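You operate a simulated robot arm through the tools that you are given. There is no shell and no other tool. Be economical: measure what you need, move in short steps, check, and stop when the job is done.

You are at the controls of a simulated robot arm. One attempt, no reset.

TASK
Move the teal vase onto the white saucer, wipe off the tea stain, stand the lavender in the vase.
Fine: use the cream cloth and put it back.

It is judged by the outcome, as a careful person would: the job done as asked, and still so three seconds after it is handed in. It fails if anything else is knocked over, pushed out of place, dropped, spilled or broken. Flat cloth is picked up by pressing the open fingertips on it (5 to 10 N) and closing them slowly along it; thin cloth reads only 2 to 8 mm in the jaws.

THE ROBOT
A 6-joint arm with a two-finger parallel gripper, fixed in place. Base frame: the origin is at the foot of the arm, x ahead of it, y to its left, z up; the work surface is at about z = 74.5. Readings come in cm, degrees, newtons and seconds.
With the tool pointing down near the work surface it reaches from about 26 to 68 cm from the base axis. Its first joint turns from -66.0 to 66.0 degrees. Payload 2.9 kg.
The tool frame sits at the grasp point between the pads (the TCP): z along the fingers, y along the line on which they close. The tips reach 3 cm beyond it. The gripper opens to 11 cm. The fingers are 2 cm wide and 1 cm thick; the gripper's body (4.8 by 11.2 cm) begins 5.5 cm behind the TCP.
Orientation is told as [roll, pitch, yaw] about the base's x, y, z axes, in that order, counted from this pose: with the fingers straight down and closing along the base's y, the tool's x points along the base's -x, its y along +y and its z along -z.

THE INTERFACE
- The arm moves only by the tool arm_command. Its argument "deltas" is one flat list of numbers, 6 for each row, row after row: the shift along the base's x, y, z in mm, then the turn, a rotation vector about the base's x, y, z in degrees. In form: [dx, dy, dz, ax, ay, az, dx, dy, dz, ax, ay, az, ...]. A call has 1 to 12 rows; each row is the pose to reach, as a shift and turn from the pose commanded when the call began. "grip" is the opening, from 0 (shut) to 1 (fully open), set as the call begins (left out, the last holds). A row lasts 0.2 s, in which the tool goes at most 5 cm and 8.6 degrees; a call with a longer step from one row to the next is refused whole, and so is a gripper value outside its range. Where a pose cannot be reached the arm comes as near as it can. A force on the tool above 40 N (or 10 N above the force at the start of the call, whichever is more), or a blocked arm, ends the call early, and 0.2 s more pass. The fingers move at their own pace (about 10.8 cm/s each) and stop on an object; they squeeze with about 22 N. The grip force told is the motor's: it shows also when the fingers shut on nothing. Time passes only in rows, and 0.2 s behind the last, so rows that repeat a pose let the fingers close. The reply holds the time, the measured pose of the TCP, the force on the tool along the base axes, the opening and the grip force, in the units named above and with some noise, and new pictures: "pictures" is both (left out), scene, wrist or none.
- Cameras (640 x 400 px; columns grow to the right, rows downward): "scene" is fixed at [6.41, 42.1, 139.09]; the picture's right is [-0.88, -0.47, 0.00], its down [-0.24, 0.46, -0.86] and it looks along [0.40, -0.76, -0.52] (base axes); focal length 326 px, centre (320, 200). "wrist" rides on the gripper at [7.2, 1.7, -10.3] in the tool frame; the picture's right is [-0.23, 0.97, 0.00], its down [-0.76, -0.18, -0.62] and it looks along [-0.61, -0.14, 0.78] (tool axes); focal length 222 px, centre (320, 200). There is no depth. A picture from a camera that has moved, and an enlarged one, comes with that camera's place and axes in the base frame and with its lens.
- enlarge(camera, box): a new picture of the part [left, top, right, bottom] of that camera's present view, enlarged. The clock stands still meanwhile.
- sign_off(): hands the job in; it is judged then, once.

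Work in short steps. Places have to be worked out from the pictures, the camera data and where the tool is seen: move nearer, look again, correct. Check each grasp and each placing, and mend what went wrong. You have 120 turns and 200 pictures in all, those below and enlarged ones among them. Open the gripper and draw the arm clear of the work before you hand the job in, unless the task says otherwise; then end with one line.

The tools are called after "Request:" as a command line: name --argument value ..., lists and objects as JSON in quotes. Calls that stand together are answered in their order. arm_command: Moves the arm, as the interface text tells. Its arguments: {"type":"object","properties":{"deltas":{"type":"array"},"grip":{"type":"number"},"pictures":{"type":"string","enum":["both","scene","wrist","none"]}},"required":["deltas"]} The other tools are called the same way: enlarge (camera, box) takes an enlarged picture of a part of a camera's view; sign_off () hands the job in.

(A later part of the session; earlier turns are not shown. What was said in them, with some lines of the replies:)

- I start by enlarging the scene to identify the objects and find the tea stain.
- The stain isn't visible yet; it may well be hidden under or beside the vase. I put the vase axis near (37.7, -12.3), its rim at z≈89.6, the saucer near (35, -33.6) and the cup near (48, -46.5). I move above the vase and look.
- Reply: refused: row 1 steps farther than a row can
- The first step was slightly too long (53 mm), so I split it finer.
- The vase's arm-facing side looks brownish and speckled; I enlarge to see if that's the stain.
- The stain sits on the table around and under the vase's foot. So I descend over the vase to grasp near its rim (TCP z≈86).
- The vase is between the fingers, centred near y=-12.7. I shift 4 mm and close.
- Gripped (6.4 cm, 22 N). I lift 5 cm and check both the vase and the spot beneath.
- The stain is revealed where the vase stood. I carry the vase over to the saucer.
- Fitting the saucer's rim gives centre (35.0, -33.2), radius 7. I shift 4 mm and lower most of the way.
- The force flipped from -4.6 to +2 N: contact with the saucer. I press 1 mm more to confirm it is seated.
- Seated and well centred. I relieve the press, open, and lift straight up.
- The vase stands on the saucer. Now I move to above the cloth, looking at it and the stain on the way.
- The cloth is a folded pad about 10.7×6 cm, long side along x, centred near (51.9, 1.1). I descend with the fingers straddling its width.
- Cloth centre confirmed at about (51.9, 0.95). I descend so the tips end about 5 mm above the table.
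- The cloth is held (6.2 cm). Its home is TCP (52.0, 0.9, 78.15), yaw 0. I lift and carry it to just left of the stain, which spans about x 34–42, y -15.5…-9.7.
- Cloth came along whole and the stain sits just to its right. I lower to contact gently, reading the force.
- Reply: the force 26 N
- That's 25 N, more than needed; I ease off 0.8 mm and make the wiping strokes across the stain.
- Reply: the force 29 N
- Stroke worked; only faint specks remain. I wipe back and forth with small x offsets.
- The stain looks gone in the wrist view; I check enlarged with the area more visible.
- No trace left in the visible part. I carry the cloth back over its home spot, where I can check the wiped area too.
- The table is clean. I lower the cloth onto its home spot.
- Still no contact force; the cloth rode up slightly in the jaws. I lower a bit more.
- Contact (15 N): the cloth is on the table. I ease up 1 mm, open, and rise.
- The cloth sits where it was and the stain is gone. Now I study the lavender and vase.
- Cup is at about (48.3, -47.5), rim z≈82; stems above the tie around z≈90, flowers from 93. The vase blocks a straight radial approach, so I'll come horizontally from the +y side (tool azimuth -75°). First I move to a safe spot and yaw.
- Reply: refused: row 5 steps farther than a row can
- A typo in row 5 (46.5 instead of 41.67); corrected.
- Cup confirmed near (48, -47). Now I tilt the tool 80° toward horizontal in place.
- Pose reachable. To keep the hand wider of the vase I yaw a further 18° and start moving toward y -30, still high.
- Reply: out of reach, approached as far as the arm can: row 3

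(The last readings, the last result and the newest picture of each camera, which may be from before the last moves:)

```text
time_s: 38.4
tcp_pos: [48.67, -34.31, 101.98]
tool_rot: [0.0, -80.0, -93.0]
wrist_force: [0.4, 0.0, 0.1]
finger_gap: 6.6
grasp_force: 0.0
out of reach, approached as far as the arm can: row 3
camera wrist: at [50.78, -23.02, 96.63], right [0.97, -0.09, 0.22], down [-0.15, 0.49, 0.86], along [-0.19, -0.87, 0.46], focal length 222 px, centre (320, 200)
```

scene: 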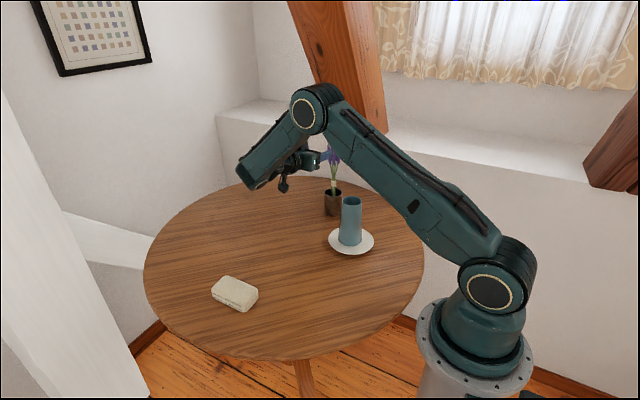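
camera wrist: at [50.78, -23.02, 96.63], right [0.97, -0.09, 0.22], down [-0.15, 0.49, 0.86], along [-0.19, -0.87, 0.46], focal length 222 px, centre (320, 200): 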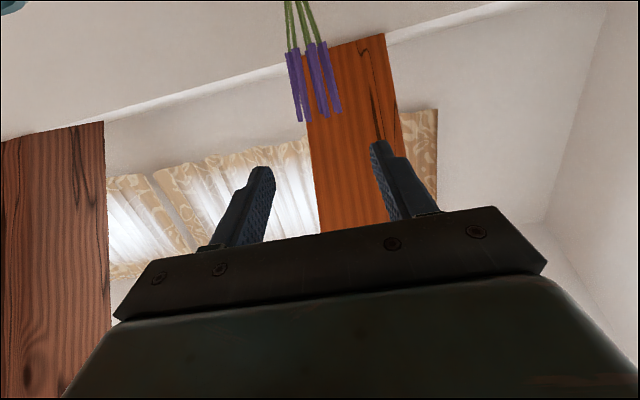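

The lavender stems are at about (48.0, -47.4), matching. I lower to z≈90.2 and advance partway.

Request:
arm_command --deltas '[-3, 0, -40, 0, 0, 0, -6, 0, -80, 0, 0, 0, -7, 0, -117, 0, 0, 0, -7, -30, -117, 0, 0, 0, -7, -60, -117, 0, 0, 0, -7, -60, -117, 0, 0, 0]' --grip 0.6

```text
time_s: 39.8
tcp_pos: [48.08, -40.31, 90.39]
tool_rot: [-0.2, -80.0, -92.9]
wrist_force: [0.2, 0.0, 0.5]
finger_gap: 6.61
grasp_force: 0.0
camera wrist: at [50.24, -29.03, 84.92], right [0.97, -0.09, 0.22], down [-0.15, 0.49, 0.86], along [-0.19, -0.87, 0.46], focal length 222 px, centre (320, 200)
```

scene: 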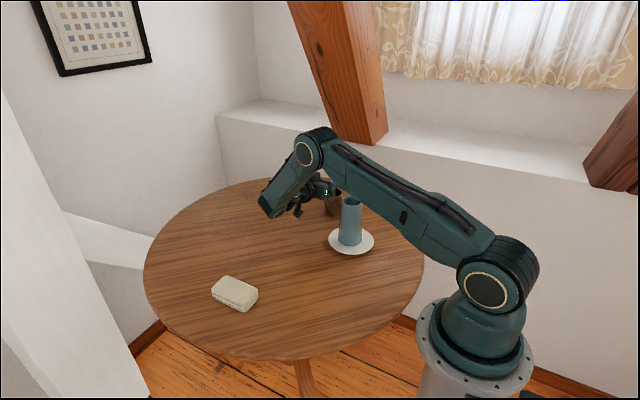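
wrist: 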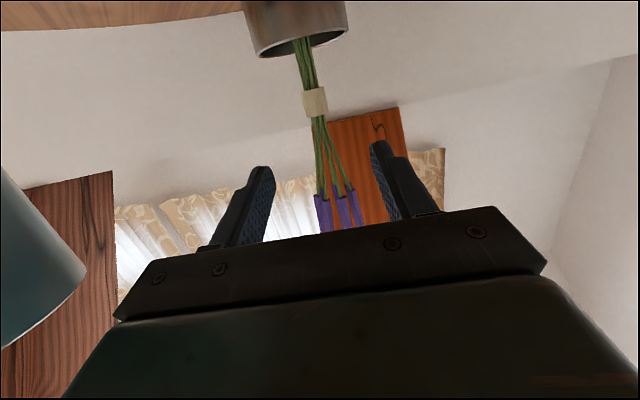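

Stems at grip height are at (47.7, -47.4); tie z≈86, flowers start ≈94. I advance so the stems sit just past the pad centre at z≈91.

Request:
arm_command --deltas '[-3, -15, 6, 0, 0, 0, -3, -30, 6, 0, 0, 0, -3, -48, 6, 0, 0, 0, -3, -64, 6, 0, 0, 0, -3, -64, 6, 0, 0, 0]' --grip 0.6

```text
time_s: 41.0
tcp_pos: [47.66, -46.76, 90.88]
tool_rot: [-0.1, -80.1, -92.8]
wrist_force: [-0.6, -0.3, 0.3]
finger_gap: 6.6
grasp_force: 0.0
camera wrist: at [49.8, -35.35, 85.52], right [0.97, -0.09, 0.22], down [-0.15, 0.49, 0.86], along [-0.19, -0.87, 0.46], focal length 222 px, centre (320, 200)
```

scene: 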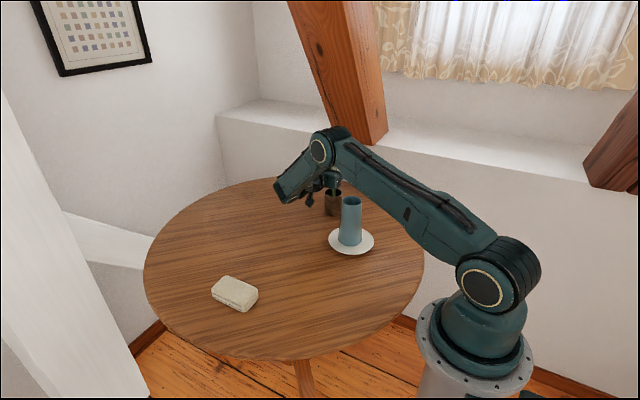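
wrist: 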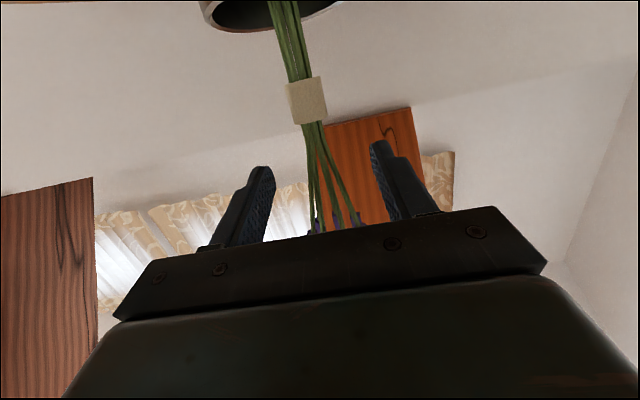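

Stems are centred between the pads. I close.

Request:
arm_command --deltas '[0, 0, 0, 0, 0, 0, 0, 0, 0, 0, 0, 0, 0, 0, 0, 0, 0, 0, 0, 0, 0, 0, 0, 0]' --grip 0

```text
time_s: 42.0
tcp_pos: [47.61, -46.55, 90.82]
tool_rot: [-0.1, -80.0, -92.9]
wrist_force: [-0.7, -0.2, 0.7]
finger_gap: 1.54
grasp_force: 22.0
camera wrist: at [49.8, -35.33, 85.53], right [0.97, -0.09, 0.22], down [-0.15, 0.49, 0.86], along [-0.19, -0.87, 0.46], focal length 222 px, centre (320, 200)
```

scene: 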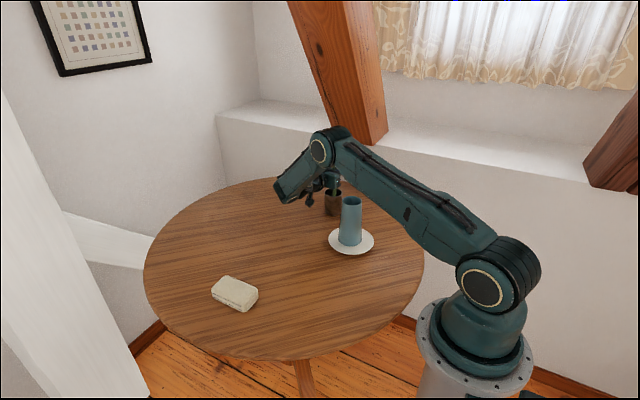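
wrist: 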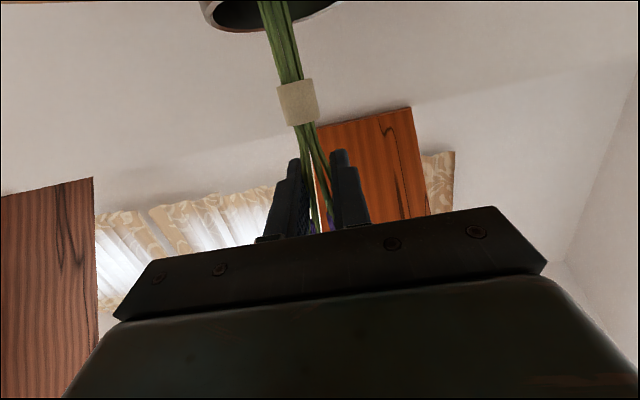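

Held at 1.5 cm. I lift straight up a little and check the cup stays put.

Request:
arm_command --deltas '[0, 0, 10, 0, 0, 0, 0, 0, 25, 0, 0, 0, 0, 0, 40, 0, 0, 0, 0, 0, 60, 0, 0, 0, 0, 0, 60, 0, 0, 0]'

```text
time_s: 43.2
tcp_pos: [47.76, -46.55, 96.68]
tool_rot: [-0.2, -80.1, -92.8]
wrist_force: [1.0, -0.2, -0.3]
finger_gap: 1.56
grasp_force: 22.3
camera wrist: at [49.84, -35.19, 91.42], right [0.97, -0.09, 0.22], down [-0.15, 0.49, 0.86], along [-0.19, -0.87, 0.46], focal length 222 px, centre (320, 200)
```

scene: 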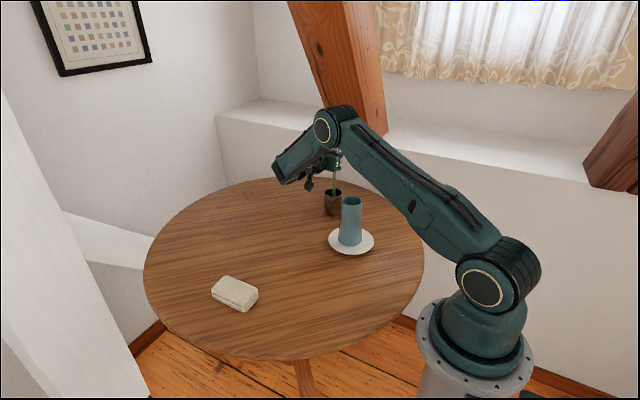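
wrist: 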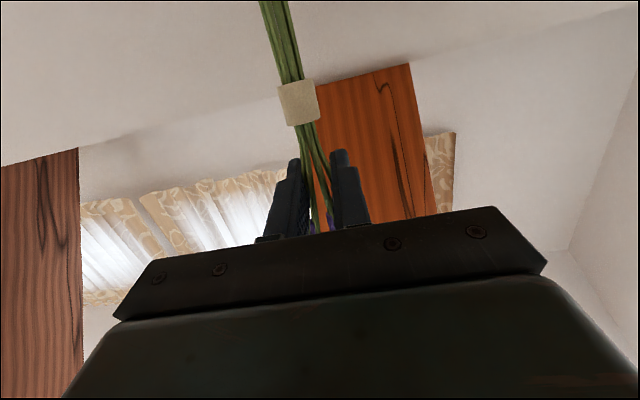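

Lavender rises cleanly. I continue up another 12.5 cm to clear the vase rim.

Request:
arm_command --deltas '[0, 0, 30, 0, 0, 0, 0, 0, 65, 0, 0, 0, 0, 0, 100, 0, 0, 0, 0, 0, 125, 0, 0, 0, 0, 0, 125, 0, 0, 0]'

Request:
enlarge --camera "scene" --box '[290, 90, 400, 260]'

```text
time_s: 44.4
tcp_pos: [47.6, -46.52, 109.21]
tool_rot: [-0.1, -80.0, -92.9]
wrist_force: [0.0, 0.5, -0.3]
finger_gap: 1.54
grasp_force: 22.2
camera wrist: at [49.8, -35.19, 104.02], right [0.97, -0.09, 0.22], down [-0.15, 0.49, 0.86], along [-0.19, -0.87, 0.46], focal length 222 px, centre (320, 200)
```

scene: 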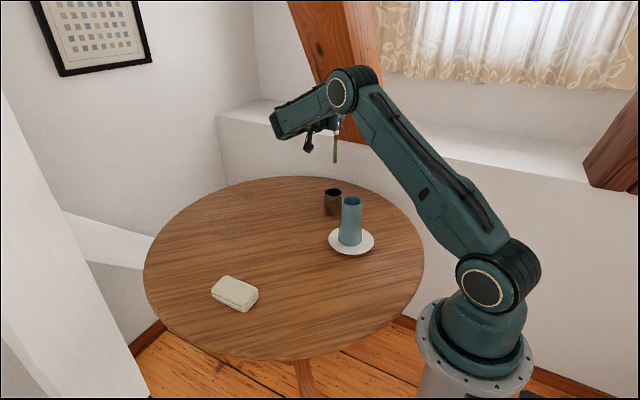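
wrist: 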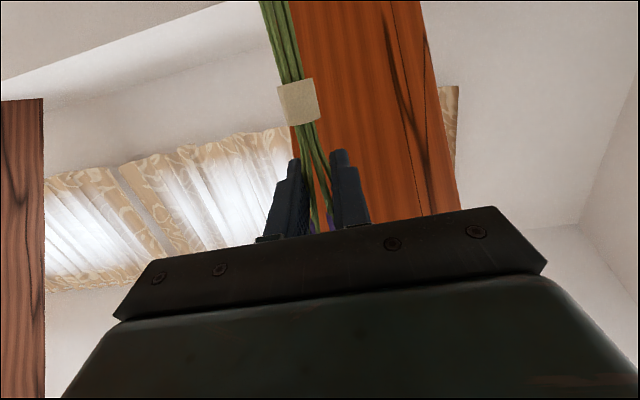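

```text
2.35 times, centred on (345, 175) of scene
camera zoom: at [6.41, 42.1, 139.09], right [-0.88, -0.47, 0.0], down [-0.24, 0.46, -0.86], along [0.4, -0.76, -0.52], focal length 768 px, centre (261, 259)
```

zoom: 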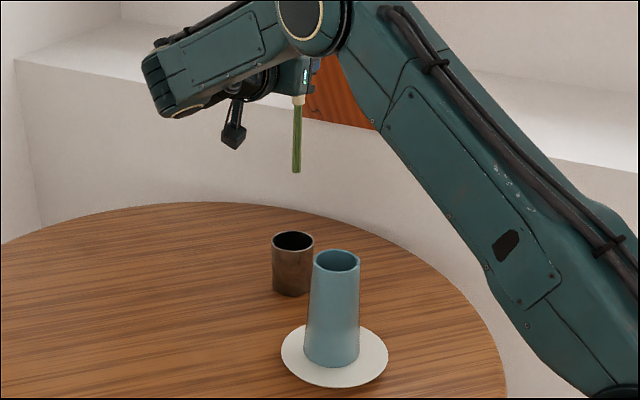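

Stem bottom is at z≈93.7, hanging vertically; the vase centre is about (35.5, -33.1) with rim z≈90. I carry the lavender over the vase.

Request:
arm_command --deltas '[-8, 9, 5, 0, 0, 0, -24, 28, 5, 0, 0, 0, -42, 49, 5, 0, 0, 0, -60, 70, 5, 0, 0, 0, -78, 91, 5, 0, 0, 0, -96, 112, 5, 0, 0, 0, -111, 129, 5, 0, 0, 0, -119, 138, 5, 0, 0, 0, -120, 140, 5, 0, 0, 0, -120, 140, 5, 0, 0, 0]'

Request:
enlarge --camera "scene" --box '[290, 110, 410, 260]'

```text
time_s: 46.6
tcp_pos: [35.54, -32.7, 109.94]
tool_rot: [0.1, -80.0, -93.1]
wrist_force: [-0.3, -0.4, -1.1]
finger_gap: 1.54
grasp_force: 22.3
camera wrist: at [37.75, -21.43, 104.53], right [0.97, -0.09, 0.22], down [-0.15, 0.49, 0.86], along [-0.19, -0.87, 0.46], focal length 222 px, centre (320, 200)
```

scene: 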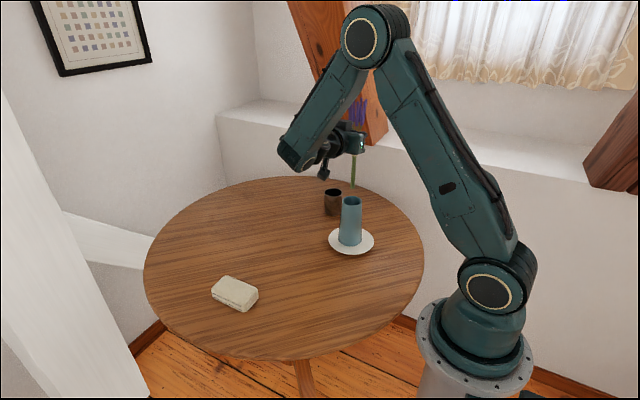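
wrist: 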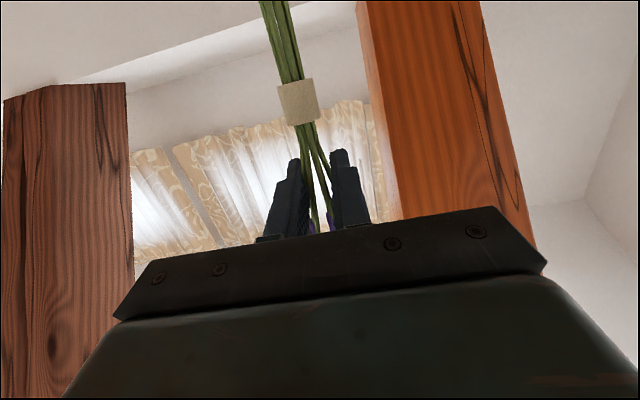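

```text
2.67 times, centred on (350, 185) of scene
camera zoom: at [6.41, 42.1, 139.09], right [-0.88, -0.47, 0.0], down [-0.24, 0.46, -0.86], along [0.4, -0.76, -0.52], focal length 870 px, centre (240, 240)
```

zoom: 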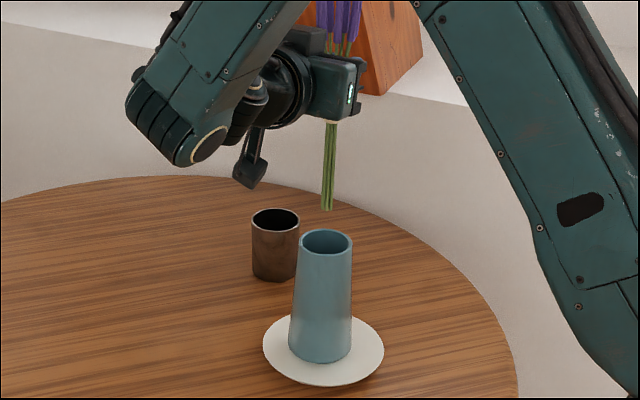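

Stem bottom aligns with the rim centre. I lower 8 cm slowly and check entry.

Request:
arm_command --deltas '[0, 0, -12, 0, 0, 0, 0, 0, -24, 0, 0, 0, 0, 0, -36, 0, 0, 0, 0, 0, -48, 0, 0, 0, 0, 0, -60, 0, 0, 0, 0, 0, -72, 0, 0, 0, 0, 0, -80, 0, 0, 0, 0, 0, -80, 0, 0, 0]'

Request:
enlarge --camera "scene" --box '[290, 110, 410, 260]'

```text
time_s: 48.4
tcp_pos: [35.59, -32.41, 101.82]
tool_rot: [0.0, -80.0, -93.0]
wrist_force: [-0.6, 0.0, -0.7]
finger_gap: 1.54
grasp_force: 21.8
camera wrist: at [37.82, -21.23, 96.48], right [0.97, -0.09, 0.22], down [-0.15, 0.49, 0.86], along [-0.19, -0.87, 0.46], focal length 222 px, centre (320, 200)
```

scene: 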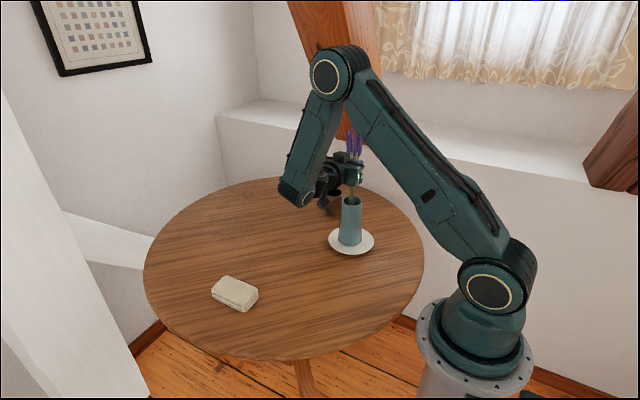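
wrist: 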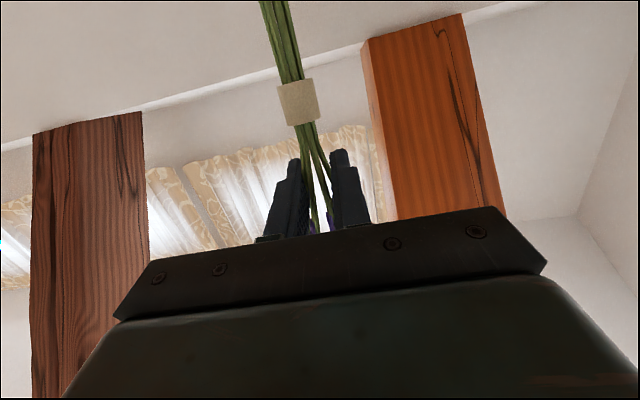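

```text
2.67 times, centred on (350, 185) of scene
camera zoom: at [6.41, 42.1, 139.09], right [-0.88, -0.47, 0.0], down [-0.24, 0.46, -0.86], along [0.4, -0.76, -0.52], focal length 870 px, centre (240, 240)
```

zoom: 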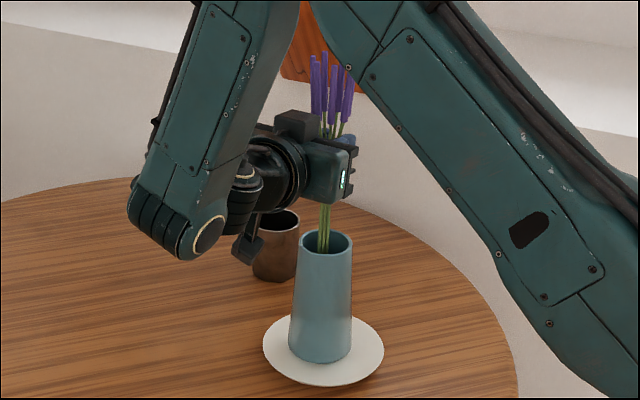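

The stems are inside the vase. I lower further to near the floor of the vase.

Request:
arm_command --deltas '[0, 0, -15, 0, 0, 0, 0, 0, -30, 0, 0, 0, 0, 0, -45, 0, 0, 0, 0, 0, -60, 0, 0, 0, 0, 0, -75, 0, 0, 0, 0, 0, -86, 0, 0, 0, 0, 0, -86, 0, 0, 0]'

Request:
enlarge --camera "scene" --box '[290, 130, 410, 260]'

```text
time_s: 50.0
tcp_pos: [35.71, -32.53, 93.32]
tool_rot: [0.3, -79.9, -93.4]
wrist_force: [0.5, -0.3, -1.2]
finger_gap: 1.54
grasp_force: 22.3
camera wrist: at [37.85, -21.27, 87.97], right [0.97, -0.09, 0.22], down [-0.15, 0.49, 0.86], along [-0.19, -0.87, 0.46], focal length 222 px, centre (320, 200)
```

scene: 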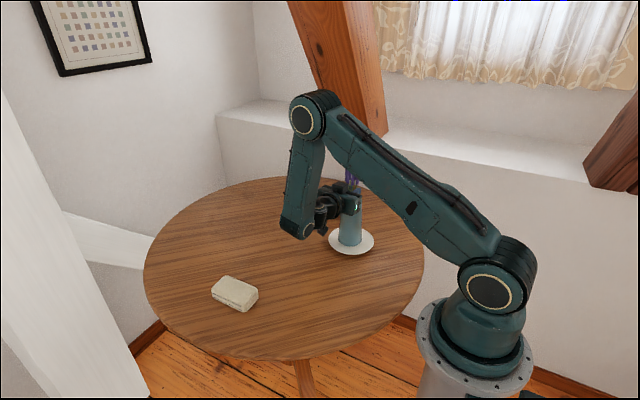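
wrist: 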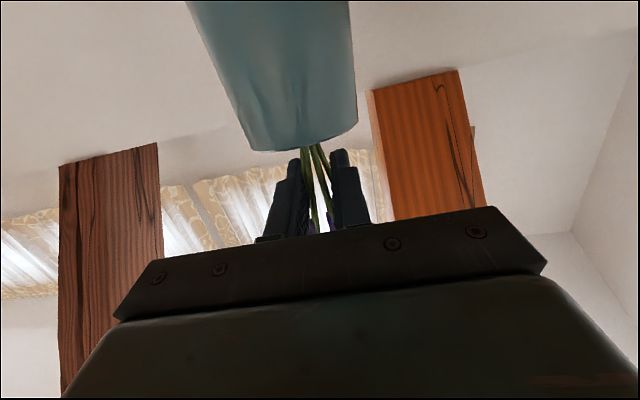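

```text
3.08 times, centred on (350, 195) of scene
camera zoom: at [6.41, 42.1, 139.09], right [-0.88, -0.47, 0.0], down [-0.24, 0.46, -0.86], along [0.4, -0.76, -0.52], focal length 1004 px, centre (228, 215)
```

zoom: 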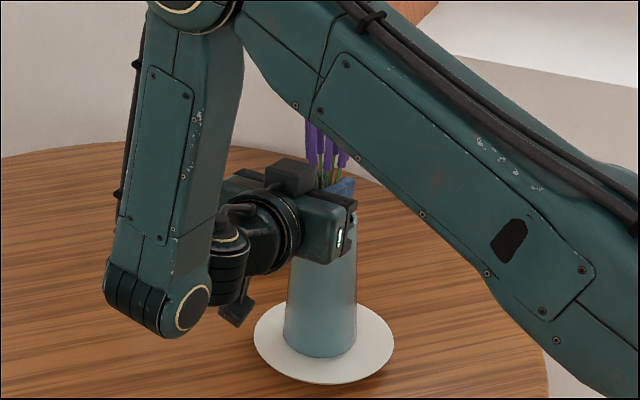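

Fingers are still ~2 cm above the rim. I lower in small steps watching for floor contact.

Request:
arm_command --deltas '[0, 0, -3, 0, 0, 0, 0, 0, -6, 0, 0, 0, 0, 0, -6, 0, 0, 0]' --pictures "none"

Request:
arm_command --deltas '[0, 0, -3, 0, 0, 0, 0, 0, -3, 0, 0, 0]' --pictures "none"

```text
time_s: 50.8
tcp_pos: [35.74, -32.44, 92.7]
tool_rot: [0.0, -80.0, -93.1]
wrist_force: [-0.3, 0.7, 0.1]
finger_gap: 1.53
grasp_force: 22.7
```

```text
time_s: 51.4
tcp_pos: [35.76, -32.59, 92.32]
tool_rot: [0.1, -80.1, -93.2]
wrist_force: [0.2, 1.1, 5.1]
finger_gap: 1.54
grasp_force: 21.8
```

5 N upward at the predicted floor height: the stems rest on the vase bottom. I back off 1 mm and look before releasing.

Request:
arm_command --deltas '[0, 0, 1, 0, 0, 0, 0, 0, 1, 0, 0, 0]' --pictures "wrist"

```text
time_s: 52.0
tcp_pos: [35.67, -32.54, 92.43]
tool_rot: [0.1, -80.0, -93.0]
wrist_force: [-0.3, -0.6, 2.0]
finger_gap: 1.54
grasp_force: 22.0
camera wrist: at [37.81, -21.24, 87.13], right [0.97, -0.09, 0.22], down [-0.15, 0.49, 0.86], along [-0.19, -0.87, 0.46], focal length 222 px, centre (320, 200)
```

wrist: 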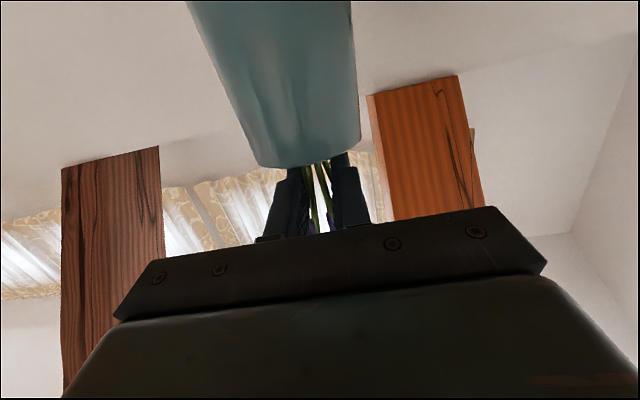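

Fingers sit above the rim. I open and let it settle.

Request:
arm_command --deltas '[0, 0, 0, 0, 0, 0, 0, 0, 0, 0, 0, 0, 0, 0, 0, 0, 0, 0, 0, 0, 0, 0, 0, 0, 0, 0, 0, 0, 0, 0]' --grip 1

```text
time_s: 53.2
tcp_pos: [35.75, -32.48, 92.52]
tool_rot: [0.0, -79.9, -93.0]
wrist_force: [0.5, 0.1, -0.2]
finger_gap: 11.01
grasp_force: 0.1
camera wrist: at [37.82, -21.23, 87.14], right [0.97, -0.09, 0.22], down [-0.15, 0.49, 0.86], along [-0.19, -0.87, 0.46], focal length 222 px, centre (320, 200)
```

scene: 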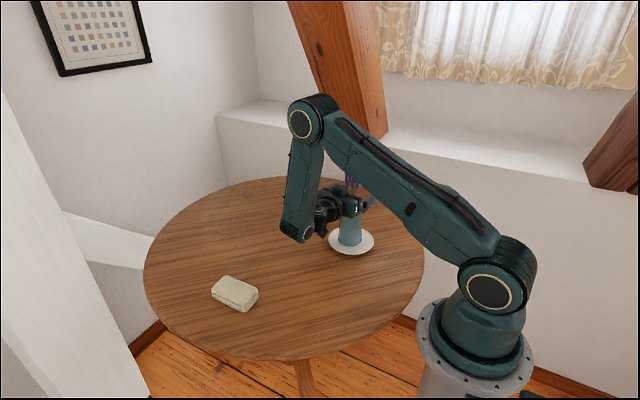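
wrist: 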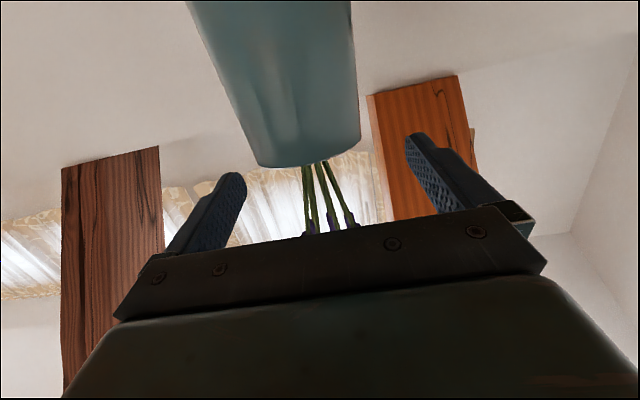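

Lavender stands free. I back straight out toward +y, rising slightly.

Request:
arm_command --deltas '[1, 20, 3, 0, 0, 0, 2, 45, 7, 0, 0, 0, 4, 75, 12, 0, 0, 0, 5, 105, 18, 0, 0, 0, 6, 120, 45, 0, 0, 0, 6, 120, 85, 0, 0, 0, 6, 120, 130, 0, 0, 0, 6, 120, 170, 0, 0, 0, 6, 120, 170, 0, 0, 0]'

Request:
enlarge --camera "scene" --box '[200, 120, 420, 320]'

```text
time_s: 55.2
tcp_pos: [35.73, -21.65, 108.6]
tool_rot: [0.3, -79.2, -92.9]
wrist_force: [0.3, 0.4, -0.6]
finger_gap: 10.99
grasp_force: 0.1
out of reach, approached as far as the arm can: row 8, 9
camera wrist: at [37.82, -10.25, 103.51], right [0.97, -0.09, 0.22], down [-0.16, 0.48, 0.86], along [-0.18, -0.87, 0.45], focal length 222 px, centre (320, 200)
```

scene: 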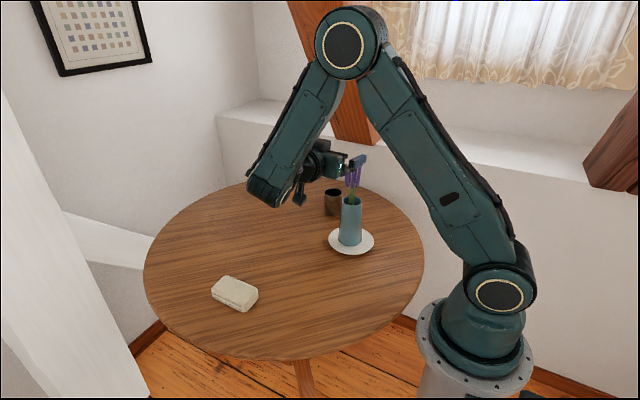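
wrist: 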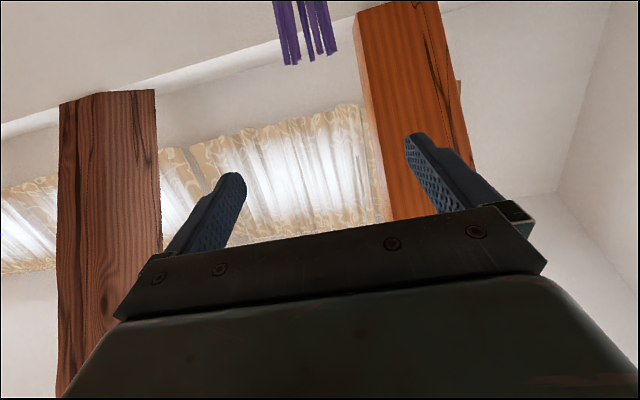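

```text
2.00 times, centred on (310, 220) of scene
camera zoom: at [6.41, 42.1, 139.09], right [-0.88, -0.47, 0.0], down [-0.24, 0.46, -0.86], along [0.4, -0.76, -0.52], focal length 653 px, centre (340, 160)
```

zoom: 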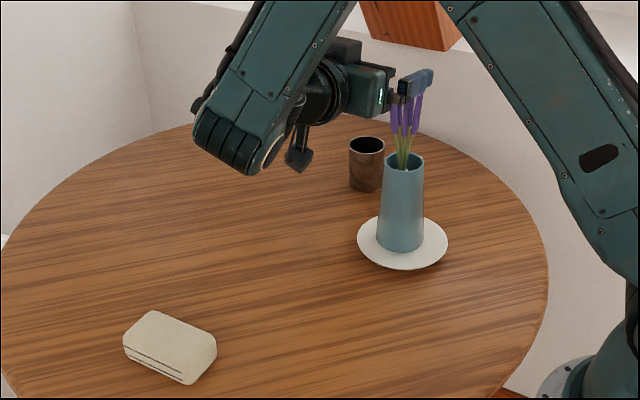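

All in place: lavender in vase on saucer, cup upright, cloth home. I draw the arm farther clear, away from the flowers.

Request:
arm_command --deltas '[20, 15, 0, 0, 0, 6, 45, 35, 0, 0, 0, 12, 70, 60, 0, 0, 0, 18, 90, 90, 0, 0, 0, 24, 100, 120, 10, 0, 0, 30, 105, 150, 20, 0, 0, 36, 105, 150, 20, 0, 0, 36, 105, 150, 20, 0, 0, 36]'

Request:
enlarge --camera "scene" --box '[290, 120, 420, 270]'

```text
time_s: 57.0
tcp_pos: [46.17, -6.57, 110.77]
tool_rot: [-0.2, -80.0, -56.9]
wrist_force: [1.3, -0.7, 0.3]
finger_gap: 11.01
grasp_force: 0.2
camera wrist: at [41.18, 3.91, 105.45], right [0.84, 0.5, 0.22], down [-0.41, 0.31, 0.86], along [0.36, -0.81, 0.46], focal length 222 px, centre (320, 200)
```

scene: 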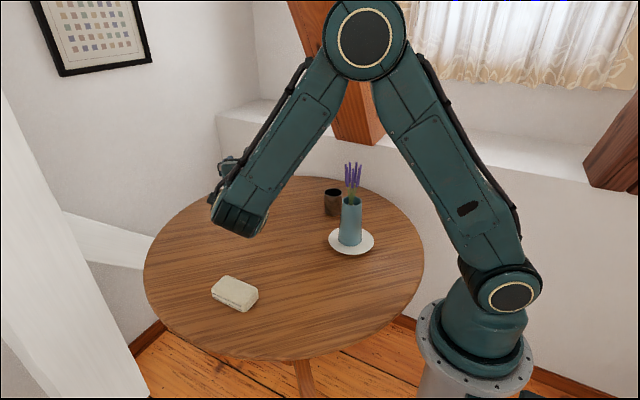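
wrist: 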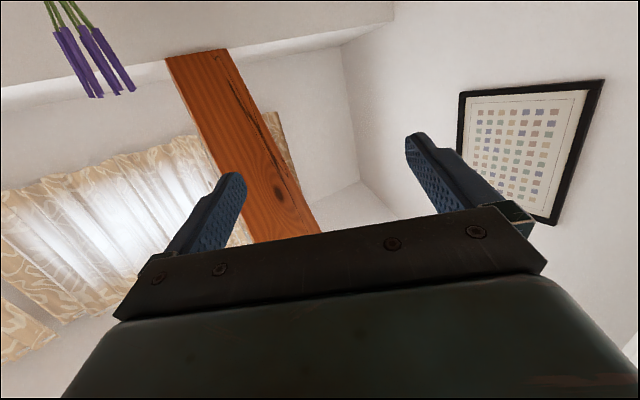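

```text
2.67 times, centred on (355, 195) of scene
camera zoom: at [6.41, 42.1, 139.09], right [-0.88, -0.47, 0.0], down [-0.24, 0.46, -0.86], along [0.4, -0.76, -0.52], focal length 870 px, centre (227, 213)
```

zoom: 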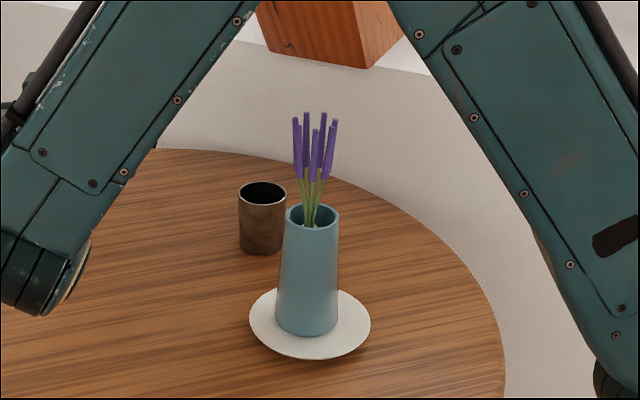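

The lavender stands upright in the vase on the saucer, the table is clean, the cloth is back in place and the arm is clear with the gripper open. I hand it in.

Request:
sign_off

```text
The job is handed in.
```

The teal vase is on the white saucer with the lavender standing in it, the tea stain is wiped off, and the cream cloth is back where it was.
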